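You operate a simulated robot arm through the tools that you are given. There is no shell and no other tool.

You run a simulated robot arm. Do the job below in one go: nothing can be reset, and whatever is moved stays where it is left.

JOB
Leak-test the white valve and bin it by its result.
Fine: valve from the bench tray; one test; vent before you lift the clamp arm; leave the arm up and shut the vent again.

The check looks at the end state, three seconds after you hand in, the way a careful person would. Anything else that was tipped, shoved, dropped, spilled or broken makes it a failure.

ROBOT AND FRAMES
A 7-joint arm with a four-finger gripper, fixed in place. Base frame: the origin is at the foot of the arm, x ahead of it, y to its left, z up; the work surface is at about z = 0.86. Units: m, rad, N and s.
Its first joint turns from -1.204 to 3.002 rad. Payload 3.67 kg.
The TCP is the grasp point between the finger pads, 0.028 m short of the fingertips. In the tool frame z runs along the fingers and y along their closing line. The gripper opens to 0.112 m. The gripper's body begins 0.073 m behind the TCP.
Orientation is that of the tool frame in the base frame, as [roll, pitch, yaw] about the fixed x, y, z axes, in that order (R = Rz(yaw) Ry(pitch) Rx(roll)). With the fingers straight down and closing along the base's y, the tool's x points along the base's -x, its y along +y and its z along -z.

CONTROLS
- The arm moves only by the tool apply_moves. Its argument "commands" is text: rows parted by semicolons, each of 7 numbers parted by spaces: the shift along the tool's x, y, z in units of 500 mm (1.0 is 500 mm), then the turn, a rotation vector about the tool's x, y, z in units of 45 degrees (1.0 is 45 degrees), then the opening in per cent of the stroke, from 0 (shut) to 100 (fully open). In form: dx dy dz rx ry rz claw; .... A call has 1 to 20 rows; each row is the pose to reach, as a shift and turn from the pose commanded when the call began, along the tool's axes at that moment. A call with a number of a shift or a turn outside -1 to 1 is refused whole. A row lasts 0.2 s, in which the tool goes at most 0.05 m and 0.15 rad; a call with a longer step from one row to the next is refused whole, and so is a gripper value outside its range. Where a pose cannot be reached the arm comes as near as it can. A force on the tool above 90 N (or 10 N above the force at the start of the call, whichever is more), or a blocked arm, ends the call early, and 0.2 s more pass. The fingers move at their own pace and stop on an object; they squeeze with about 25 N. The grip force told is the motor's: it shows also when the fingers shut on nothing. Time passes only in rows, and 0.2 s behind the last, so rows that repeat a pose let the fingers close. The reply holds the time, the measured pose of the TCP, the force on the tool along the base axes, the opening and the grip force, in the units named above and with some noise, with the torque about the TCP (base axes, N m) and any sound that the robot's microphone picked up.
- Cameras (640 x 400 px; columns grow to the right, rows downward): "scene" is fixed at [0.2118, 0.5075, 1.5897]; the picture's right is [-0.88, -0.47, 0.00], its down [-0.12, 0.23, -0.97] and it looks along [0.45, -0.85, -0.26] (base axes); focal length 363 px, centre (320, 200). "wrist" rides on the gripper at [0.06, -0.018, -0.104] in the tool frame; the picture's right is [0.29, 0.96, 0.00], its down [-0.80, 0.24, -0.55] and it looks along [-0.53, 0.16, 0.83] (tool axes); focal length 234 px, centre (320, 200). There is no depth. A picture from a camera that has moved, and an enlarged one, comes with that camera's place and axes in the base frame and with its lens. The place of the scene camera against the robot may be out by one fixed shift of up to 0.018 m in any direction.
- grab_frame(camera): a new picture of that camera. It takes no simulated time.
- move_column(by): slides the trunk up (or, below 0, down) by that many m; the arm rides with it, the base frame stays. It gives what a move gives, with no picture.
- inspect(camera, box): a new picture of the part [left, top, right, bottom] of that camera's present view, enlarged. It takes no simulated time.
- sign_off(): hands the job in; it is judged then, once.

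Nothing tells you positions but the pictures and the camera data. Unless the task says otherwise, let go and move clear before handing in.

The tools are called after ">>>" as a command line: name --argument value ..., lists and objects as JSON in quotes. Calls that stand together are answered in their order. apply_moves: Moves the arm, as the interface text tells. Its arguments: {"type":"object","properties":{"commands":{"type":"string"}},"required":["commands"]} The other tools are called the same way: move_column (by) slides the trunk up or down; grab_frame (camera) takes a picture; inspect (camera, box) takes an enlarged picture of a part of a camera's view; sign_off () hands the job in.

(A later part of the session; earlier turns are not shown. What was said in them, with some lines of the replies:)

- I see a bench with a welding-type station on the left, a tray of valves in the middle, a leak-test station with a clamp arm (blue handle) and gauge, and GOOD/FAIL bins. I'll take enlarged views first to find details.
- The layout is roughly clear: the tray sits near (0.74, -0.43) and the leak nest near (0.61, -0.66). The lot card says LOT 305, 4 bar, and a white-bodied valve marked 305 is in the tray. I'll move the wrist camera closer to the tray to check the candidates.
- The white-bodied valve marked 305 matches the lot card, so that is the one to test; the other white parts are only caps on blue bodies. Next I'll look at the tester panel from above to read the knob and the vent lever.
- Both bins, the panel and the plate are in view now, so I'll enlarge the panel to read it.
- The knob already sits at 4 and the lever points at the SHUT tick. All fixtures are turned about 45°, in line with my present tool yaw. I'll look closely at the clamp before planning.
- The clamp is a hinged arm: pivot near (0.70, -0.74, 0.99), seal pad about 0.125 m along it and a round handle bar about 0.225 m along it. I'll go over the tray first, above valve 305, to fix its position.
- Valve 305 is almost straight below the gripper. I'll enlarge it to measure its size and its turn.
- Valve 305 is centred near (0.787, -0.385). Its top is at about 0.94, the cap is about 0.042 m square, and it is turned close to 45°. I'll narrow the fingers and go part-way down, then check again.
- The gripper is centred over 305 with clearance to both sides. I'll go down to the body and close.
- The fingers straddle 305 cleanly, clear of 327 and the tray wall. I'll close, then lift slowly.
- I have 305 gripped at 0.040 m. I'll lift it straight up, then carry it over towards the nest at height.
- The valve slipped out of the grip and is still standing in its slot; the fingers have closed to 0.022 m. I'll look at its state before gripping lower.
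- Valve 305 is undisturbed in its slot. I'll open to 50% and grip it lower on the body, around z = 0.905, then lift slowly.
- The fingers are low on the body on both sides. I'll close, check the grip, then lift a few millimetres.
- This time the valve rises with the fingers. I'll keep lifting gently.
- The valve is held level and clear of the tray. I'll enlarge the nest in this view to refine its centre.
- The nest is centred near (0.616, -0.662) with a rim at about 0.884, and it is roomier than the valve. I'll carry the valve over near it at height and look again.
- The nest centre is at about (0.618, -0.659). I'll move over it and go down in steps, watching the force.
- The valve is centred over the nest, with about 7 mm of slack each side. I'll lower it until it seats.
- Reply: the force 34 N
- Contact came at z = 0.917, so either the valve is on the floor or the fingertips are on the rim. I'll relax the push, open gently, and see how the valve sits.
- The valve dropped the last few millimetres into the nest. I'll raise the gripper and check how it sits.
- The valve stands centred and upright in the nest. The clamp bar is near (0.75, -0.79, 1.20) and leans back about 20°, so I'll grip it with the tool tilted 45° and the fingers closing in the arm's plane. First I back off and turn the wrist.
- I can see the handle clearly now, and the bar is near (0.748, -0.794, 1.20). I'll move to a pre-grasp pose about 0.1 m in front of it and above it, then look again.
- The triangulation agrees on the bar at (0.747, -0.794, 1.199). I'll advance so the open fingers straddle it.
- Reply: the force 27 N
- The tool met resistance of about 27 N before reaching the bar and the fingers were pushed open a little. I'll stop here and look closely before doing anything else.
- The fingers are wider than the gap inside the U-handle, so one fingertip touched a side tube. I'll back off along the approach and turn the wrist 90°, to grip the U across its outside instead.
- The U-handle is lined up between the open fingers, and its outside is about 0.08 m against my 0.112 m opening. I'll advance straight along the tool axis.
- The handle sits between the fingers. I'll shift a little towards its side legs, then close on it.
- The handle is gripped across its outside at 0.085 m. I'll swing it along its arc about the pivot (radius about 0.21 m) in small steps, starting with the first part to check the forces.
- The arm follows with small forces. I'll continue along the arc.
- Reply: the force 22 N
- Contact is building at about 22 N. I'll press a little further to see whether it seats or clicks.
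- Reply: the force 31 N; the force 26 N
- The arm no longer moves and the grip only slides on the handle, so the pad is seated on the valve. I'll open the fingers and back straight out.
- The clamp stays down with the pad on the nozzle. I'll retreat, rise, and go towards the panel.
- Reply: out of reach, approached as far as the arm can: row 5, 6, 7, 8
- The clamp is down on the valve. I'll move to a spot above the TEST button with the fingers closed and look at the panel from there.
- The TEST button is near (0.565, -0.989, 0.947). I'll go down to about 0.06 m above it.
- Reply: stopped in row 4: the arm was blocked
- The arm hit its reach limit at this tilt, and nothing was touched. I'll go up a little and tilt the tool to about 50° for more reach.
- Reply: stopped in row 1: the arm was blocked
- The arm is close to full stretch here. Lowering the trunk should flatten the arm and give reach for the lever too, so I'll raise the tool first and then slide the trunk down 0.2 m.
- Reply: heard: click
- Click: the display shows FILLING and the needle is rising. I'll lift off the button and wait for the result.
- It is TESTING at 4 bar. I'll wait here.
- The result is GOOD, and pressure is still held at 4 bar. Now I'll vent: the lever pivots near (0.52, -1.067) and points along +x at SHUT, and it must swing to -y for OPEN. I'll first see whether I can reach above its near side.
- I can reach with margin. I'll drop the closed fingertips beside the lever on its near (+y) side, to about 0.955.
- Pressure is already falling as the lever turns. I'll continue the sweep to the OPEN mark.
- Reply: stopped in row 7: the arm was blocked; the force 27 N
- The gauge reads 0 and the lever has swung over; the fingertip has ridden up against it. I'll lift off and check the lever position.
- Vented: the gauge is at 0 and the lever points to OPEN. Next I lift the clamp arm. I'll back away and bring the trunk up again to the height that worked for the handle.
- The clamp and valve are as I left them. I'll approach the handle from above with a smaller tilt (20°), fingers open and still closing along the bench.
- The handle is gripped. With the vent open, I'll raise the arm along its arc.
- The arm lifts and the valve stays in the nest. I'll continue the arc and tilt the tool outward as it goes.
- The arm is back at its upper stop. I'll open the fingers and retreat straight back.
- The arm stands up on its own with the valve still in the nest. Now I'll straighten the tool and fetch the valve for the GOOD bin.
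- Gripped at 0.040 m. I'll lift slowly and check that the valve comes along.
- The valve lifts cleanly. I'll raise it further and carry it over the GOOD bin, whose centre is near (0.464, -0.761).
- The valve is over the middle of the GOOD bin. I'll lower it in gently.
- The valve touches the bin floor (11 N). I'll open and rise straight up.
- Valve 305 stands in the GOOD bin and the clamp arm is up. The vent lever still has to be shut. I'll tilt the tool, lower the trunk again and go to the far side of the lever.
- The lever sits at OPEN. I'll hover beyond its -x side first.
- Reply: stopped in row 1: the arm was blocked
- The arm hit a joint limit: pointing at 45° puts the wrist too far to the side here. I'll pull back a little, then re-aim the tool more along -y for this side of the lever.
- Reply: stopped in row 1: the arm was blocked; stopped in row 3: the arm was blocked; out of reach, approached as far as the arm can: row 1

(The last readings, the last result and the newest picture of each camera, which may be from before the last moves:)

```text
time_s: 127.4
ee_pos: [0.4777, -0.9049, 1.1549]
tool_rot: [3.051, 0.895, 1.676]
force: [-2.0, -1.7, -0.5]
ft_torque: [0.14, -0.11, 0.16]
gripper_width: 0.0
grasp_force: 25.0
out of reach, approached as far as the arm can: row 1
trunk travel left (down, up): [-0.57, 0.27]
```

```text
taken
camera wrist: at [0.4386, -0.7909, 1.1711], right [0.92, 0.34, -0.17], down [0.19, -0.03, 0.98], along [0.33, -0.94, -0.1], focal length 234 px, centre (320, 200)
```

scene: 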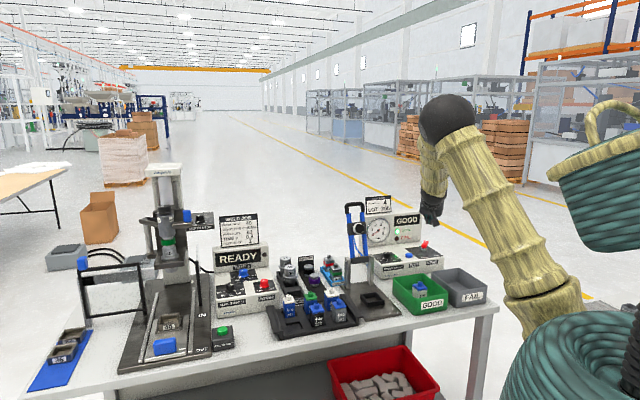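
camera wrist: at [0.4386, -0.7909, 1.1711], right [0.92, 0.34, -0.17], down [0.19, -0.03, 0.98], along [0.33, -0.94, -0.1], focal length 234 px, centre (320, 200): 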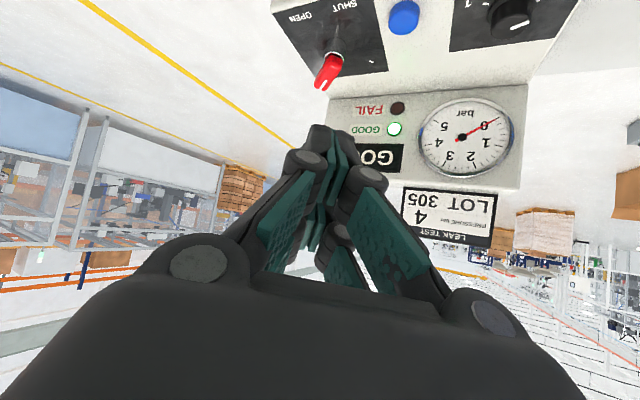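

The arm has re-postured with its elbow to the left, and the bench is undisturbed. The tool now points almost along -y. I'll go to hover beside the lever's -x side.

>>> apply_moves --commands "-0.012 -0.01 0.07 0.02 0 0 0;-0.024 -0.02 0.15 0.05 0 0 0;-0.036 -0.032 0.23 0.08 0 0 0;-0.048 -0.043 0.31 0.115 0 0 0;-0.06 -0.054 0.38 0.115 0 0 0;-0.072 -0.064 0.4536 0.115 0 0 0;-0.072 -0.064 0.4536 0.115 0 0 0;-0.072 -0.064 0.4536 0.115 0 0 0"

>>> grab_frame --camera "scene"

>>> grab_frame --camera "wrist"

```text
time_s: 129.2
ee_pos: [0.4884, -1.1088, 1.0386]
tool_rot: [3.14, 0.892, 1.673]
force: [0.3, 0.4, 0.4]
ft_torque: [-0.03, -0.01, 0.01]
gripper_width: 0.0002
grasp_force: 25.0
trunk travel left (down, up): [-0.57, 0.27]
```

```text
taken
```

scene: 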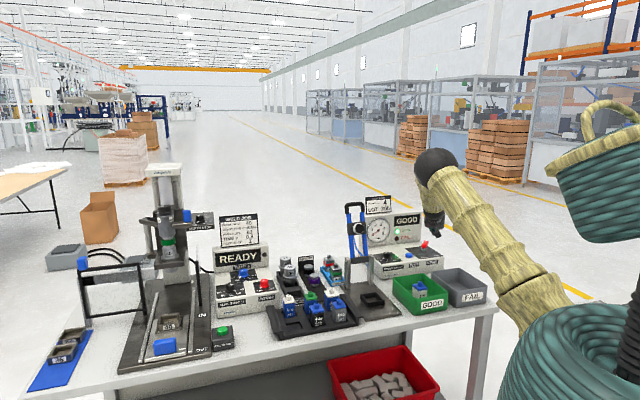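

```text
taken
camera wrist: at [0.4581, -0.9931, 1.0566], right [0.93, 0.28, -0.22], down [0.24, -0.05, 0.97], along [0.26, -0.96, -0.11], focal length 234 px, centre (320, 200)
```

wrist: 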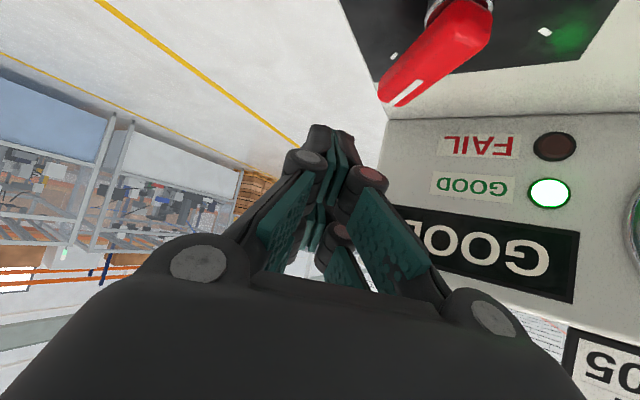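

>>> apply_moves --commands "0.03 0 0.024 0 0 0 0;0.06 0 0.048 0 0 0 0;0.0856 0 0.069 0 0 0 0;0.0856 0 0.069 0 0 0 0"

>>> grab_frame --camera "wrist"

>>> inspect --camera "scene" --box '[380, 200, 470, 280]'

```text
time_s: 130.2
ee_pos: [0.487, -1.1167, 0.9745]
tool_rot: [3.14, 0.883, 1.669]
force: [-0.6, 0.6, 0.1]
ft_torque: [0.0, 0.0, 0.04]
gripper_width: 0.0001
grasp_force: 24.7
trunk travel left (down, up): [-0.57, 0.27]
```

```text
taken
camera wrist: at [0.4573, -1.0013, 0.9929], right [0.93, 0.28, -0.22], down [0.25, -0.05, 0.97], along [0.26, -0.96, -0.12], focal length 234 px, centre (320, 200)
```

wrist: 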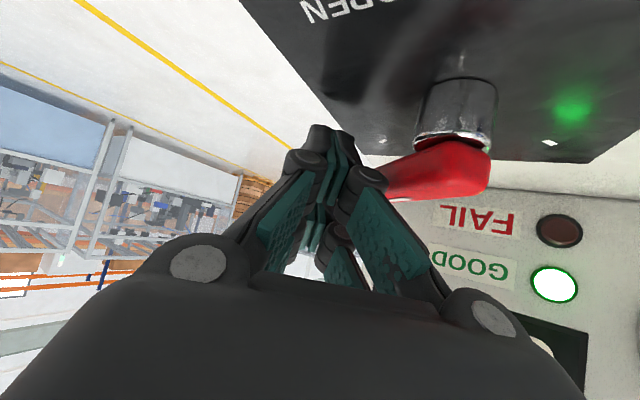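

```text
5.00 times, centred on (425, 240) of scene
camera zoom: at [0.2118, 0.5075, 1.5897], right [-0.88, -0.47, 0.0], down [-0.12, 0.23, -0.97], along [0.45, -0.85, -0.26], focal length 1816 px, centre (-205, 0)
```

zoom: 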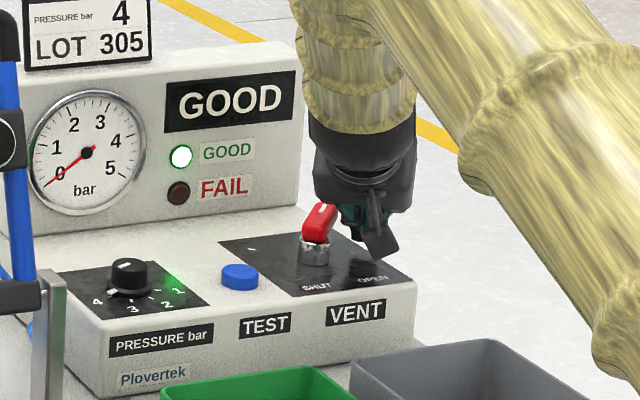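

>>> apply_moves --commands "0.0024 0.012 -0.0236 0 0 0 0;0.0024 0.0266 -0.0236 0 0 0 0;-0.0005 0.04 -0.02 0 0 0 0;-0.0034 0.0548 -0.0166 0 0 0 0;-0.0034 0.0548 -0.0166 0 0 0 0"

>>> grab_frame --camera "wrist"

>>> inspect --camera "scene" --box '[380, 200, 470, 280]'

```text
time_s: 131.4
ee_pos: [0.5198, -1.0949, 0.9951]
tool_rot: [3.134, 0.899, 1.669]
force: [11.0, -14.8, 15.7]
ft_torque: [-0.23, -0.42, -0.35]
gripper_width: 0.0
grasp_force: 25.4
trunk travel left (down, up): [-0.57, 0.27]
```

```text
taken
camera wrist: at [0.489, -0.9801, 1.0122], right [0.93, 0.28, -0.22], down [0.24, -0.04, 0.97], along [0.26, -0.96, -0.1], focal length 234 px, centre (320, 200)
```

wrist: 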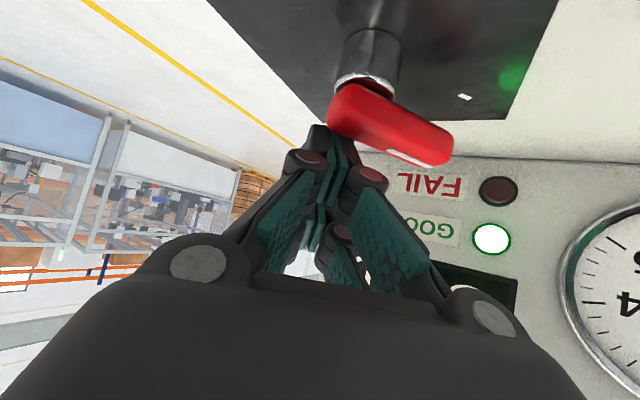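

```text
5.00 times, centred on (425, 240) of scene
camera zoom: at [0.2118, 0.5075, 1.5897], right [-0.88, -0.47, 0.0], down [-0.12, 0.23, -0.97], along [0.45, -0.85, -0.26], focal length 1816 px, centre (-205, 0)
```

zoom: 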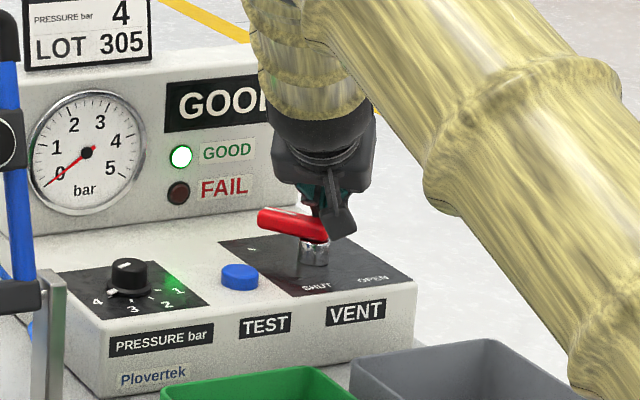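

The lever has swung most of the way back, with about 17° left to SHUT. I'll step off, move further out along the lever's far side and push the rest.

>>> apply_moves --commands "-0.012 0.005 0.008 0 0 0 0;-0.0238 0.0098 0.0168 0 0 0 0;-0.0256 0.038 0.019 0 0 0 0;-0.0274 0.0654 0.0212 0 0 0 0;-0.0274 0.0654 0.0212 0 0 0 0"

>>> grab_frame --camera "wrist"

>>> inspect --camera "scene" --box '[380, 200, 470, 280]'

```text
time_s: 132.6
ee_pos: [0.5477, -1.1111, 0.9931]
tool_rot: [3.14, 0.893, 1.67]
force: [0.2, -0.3, 0.0]
ft_torque: [0.02, -0.02, -0.01]
gripper_width: 0.0
grasp_force: 25.0
trunk travel left (down, up): [-0.57, 0.27]
```

```text
taken
camera wrist: at [0.5184, -0.9958, 1.0123], right [0.93, 0.28, -0.22], down [0.24, -0.04, 0.97], along [0.26, -0.96, -0.11], focal length 234 px, centre (320, 200)
```

wrist: 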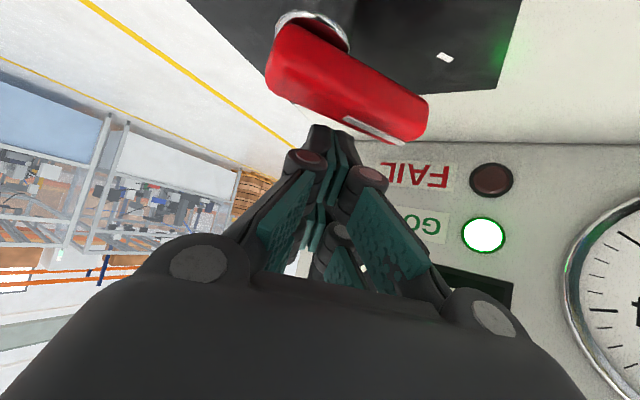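

```text
5.00 times, centred on (425, 240) of scene
camera zoom: at [0.2118, 0.5075, 1.5897], right [-0.88, -0.47, 0.0], down [-0.12, 0.23, -0.97], along [0.45, -0.85, -0.26], focal length 1816 px, centre (-205, 0)
```

zoom: 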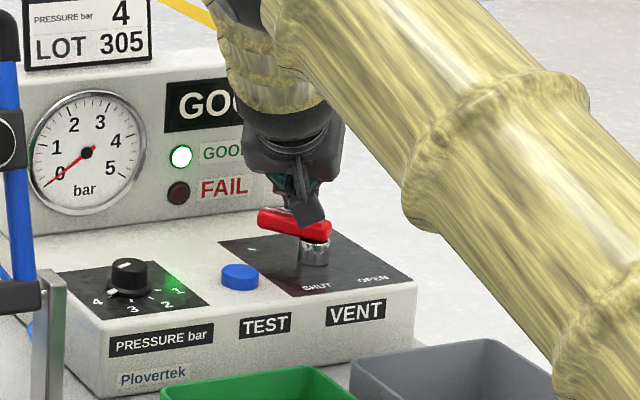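

>>> apply_moves --commands "0.0094 0 0.0076 0 0 0 0;0.018 0.004 0 0 0 0 0;0.027 0.0084 -0.0082 0 0 0 0;0.0368 0.012 -0.0204 0 0 0 0;0.0368 0.012 -0.0204 0 0 0 0"

>>> grab_frame --camera "wrist"

>>> inspect --camera "scene" --box '[380, 200, 470, 280]'

```text
time_s: 133.9
ee_pos: [0.5591, -1.0931, 0.9945]
tool_rot: [3.135, 0.914, 1.675]
force: [-0.2, -21.1, 10.9]
ft_torque: [-0.44, -0.12, -0.14]
gripper_width: 0.0002
grasp_force: 35.3
trunk travel left (down, up): [-0.57, 0.27]
stopped in row 5: the force on the tool passed its limit at 90 N (the readings are from after the stop); the commanded pose is now the measured one
```

```text
taken
camera wrist: at [0.5285, -0.979, 1.01], right [0.93, 0.28, -0.22], down [0.24, -0.02, 0.97], along [0.27, -0.96, -0.09], focal length 234 px, centre (320, 200)
```

wrist: 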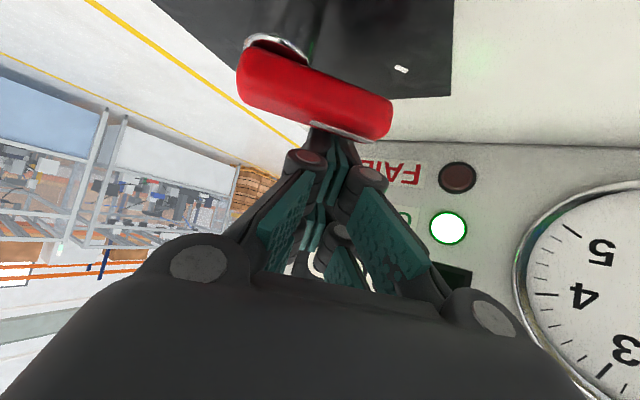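

```text
5.00 times, centred on (425, 240) of scene
camera zoom: at [0.2118, 0.5075, 1.5897], right [-0.88, -0.47, 0.0], down [-0.12, 0.23, -0.97], along [0.45, -0.85, -0.26], focal length 1816 px, centre (-205, 0)
```

zoom: 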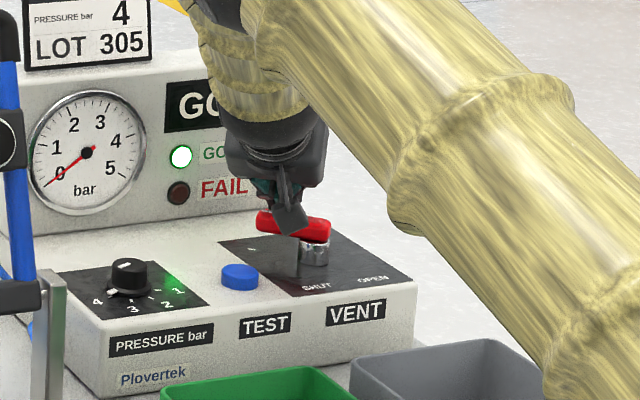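

The force peaked, so the lever is probably at its SHUT stop. I'll back off behind it, lift, and look.

>>> apply_moves --commands "-0.02 0 0.02 0 0 0 0;-0.04 0 0.01 0 0 0 0;-0.09 0 -0.03 0 0 0 0;-0.15 0 -0.08 0 0 0 0;-0.2 0 -0.12 0 0 0 0;-0.2 0 -0.12 0 0 0 0"

>>> grab_frame --camera "wrist"

>>> inspect --camera "scene" --box '[370, 200, 450, 280]'

```text
time_s: 135.3
ee_pos: [0.5592, -1.1056, 1.1105]
tool_rot: [3.14, 0.912, 1.676]
force: [0.5, 0.0, -0.6]
ft_torque: [-0.04, -0.01, 0.03]
gripper_width: 0.0002
grasp_force: 35.4
trunk travel left (down, up): [-0.57, 0.27]
```

```text
taken
camera wrist: at [0.5279, -0.9902, 1.1259], right [0.93, 0.28, -0.23], down [0.24, -0.03, 0.97], along [0.26, -0.96, -0.09], focal length 234 px, centre (320, 200)
```

wrist: 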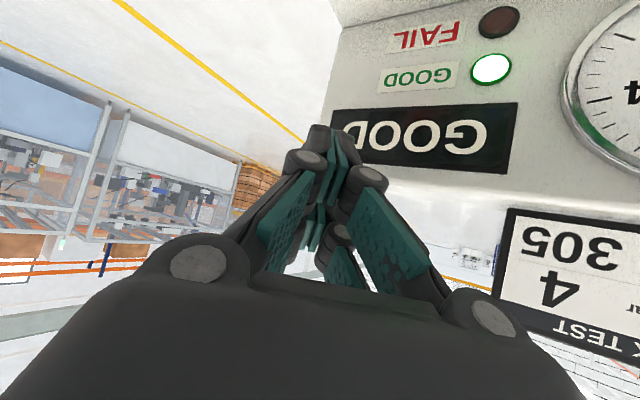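

```text
5.00 times, centred on (410, 240) of scene
camera zoom: at [0.2118, 0.5075, 1.5897], right [-0.88, -0.47, 0.0], down [-0.12, 0.23, -0.97], along [0.45, -0.85, -0.26], focal length 1816 px, centre (-130, 0)
```

zoom: 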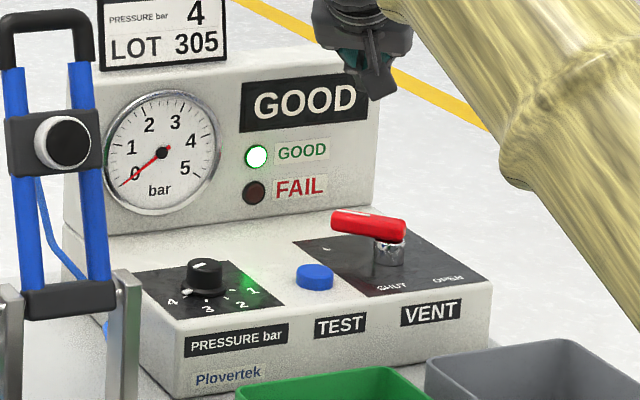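

The lever looks just as it did at the start. I'll compare it in the same zoom I took then, and check the whole bench.

>>> inspect --camera "scene" --box '[365, 235, 445, 285]'

>>> grab_frame --camera "scene"

>>> inspect --camera "scene" --box '[260, 190, 500, 340]'

```text
8.00 times, centred on (405, 260) of scene
camera zoom: at [0.2118, 0.5075, 1.5897], right [-0.88, -0.47, 0.0], down [-0.12, 0.23, -0.97], along [0.45, -0.85, -0.26], focal length 2906 px, centre (-360, -280)
```

zoom: 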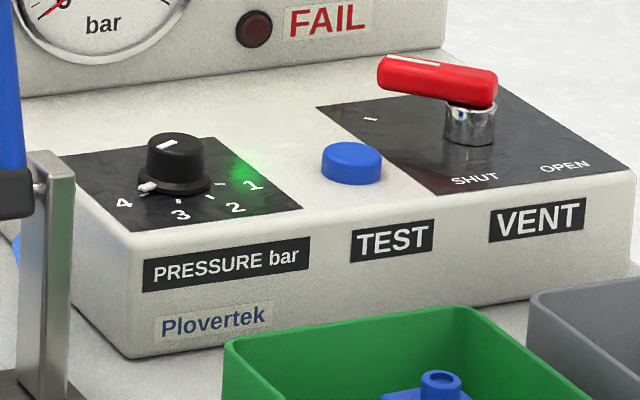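

```text
taken
```

scene: 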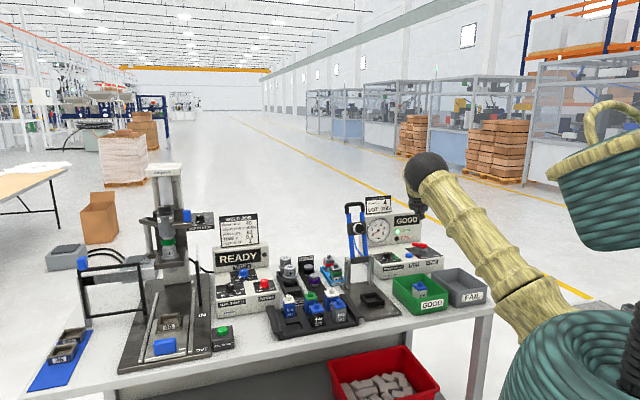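

```text
2.67 times, centred on (380, 265) of scene
camera zoom: at [0.2118, 0.5075, 1.5897], right [-0.88, -0.47, 0.0], down [-0.12, 0.23, -0.97], along [0.45, -0.85, -0.26], focal length 969 px, centre (160, 27)
```

zoom: 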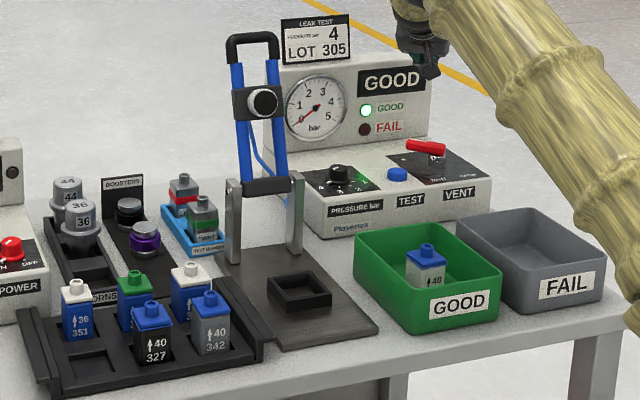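

Lever, knob and panel match the starting picture exactly (SHUT). The clamp is up, valve 305 is in the GOOD bin, and everything else is in place. I'll raise the arm clear.

>>> apply_moves --commands "-0.04 0 -0.03 0 0 0 0;-0.08 0 -0.07 0 0 0 0;-0.12 0 -0.11 0 0 0 0;-0.16 0 -0.15 0 0 0 0;-0.19 0 -0.19 0 0 0 0;-0.19 0 -0.19 0 0 0 0;-0.19 0 -0.19 0 0 0 0"

>>> grab_frame --camera "scene"

>>> inspect --camera "scene" --box '[260, 190, 500, 340]'

```text
time_s: 136.9
ee_pos: [0.5563, -1.0868, 1.2443]
tool_rot: [3.137, 0.91, 1.676]
force: [-0.7, -0.6, 0.4]
ft_torque: [0.02, 0.0, 0.02]
gripper_width: 0.0001
grasp_force: 36.0
trunk travel left (down, up): [-0.57, 0.27]
```

```text
taken
```

scene: 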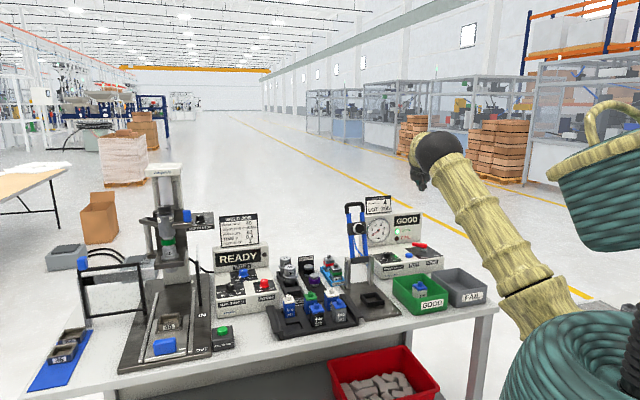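

```text
2.67 times, centred on (380, 265) of scene
camera zoom: at [0.2118, 0.5075, 1.5897], right [-0.88, -0.47, 0.0], down [-0.12, 0.23, -0.97], along [0.45, -0.85, -0.26], focal length 969 px, centre (160, 27)
```

zoom: 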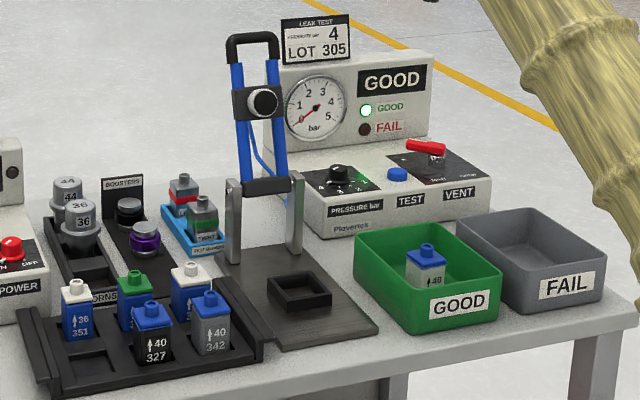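

Valve 305 tested GOOD in one run and stands in the GOOD bin. The gauge reads 0, the clamp arm is up, the vent is shut, and the robot arm is clear of the bench. I'm handing the job in.

>>> sign_off

```text
The job is handed in.
```

I leak-tested the white valve (305, the one on the LOT 305 card) once at 4 bar. It read GOOD, and it is now standing in the GOOD bin.

- **Test:** I pressed TEST once with the knob already at 4 bar, which is what the card asks for.
- **Vent and clamp:** I vented to 0 bar before lifting the clamp arm. The arm is up and the vent lever is back at SHUT.
- **Choosing the valve:** I took "white" to mean the valve body. Two other valves in the tray have white caps but blue bodies, and I left them alone.
- **Contacts:**
    - My first grip on the valve slipped before it left its slot.
    - One fingertip bumped the clamp handle on my first approach.
    - Pushing the vent lever to SHUT briefly passed the 90 N force limit.

In the last pictures, nothing else looked tipped, moved or dropped.
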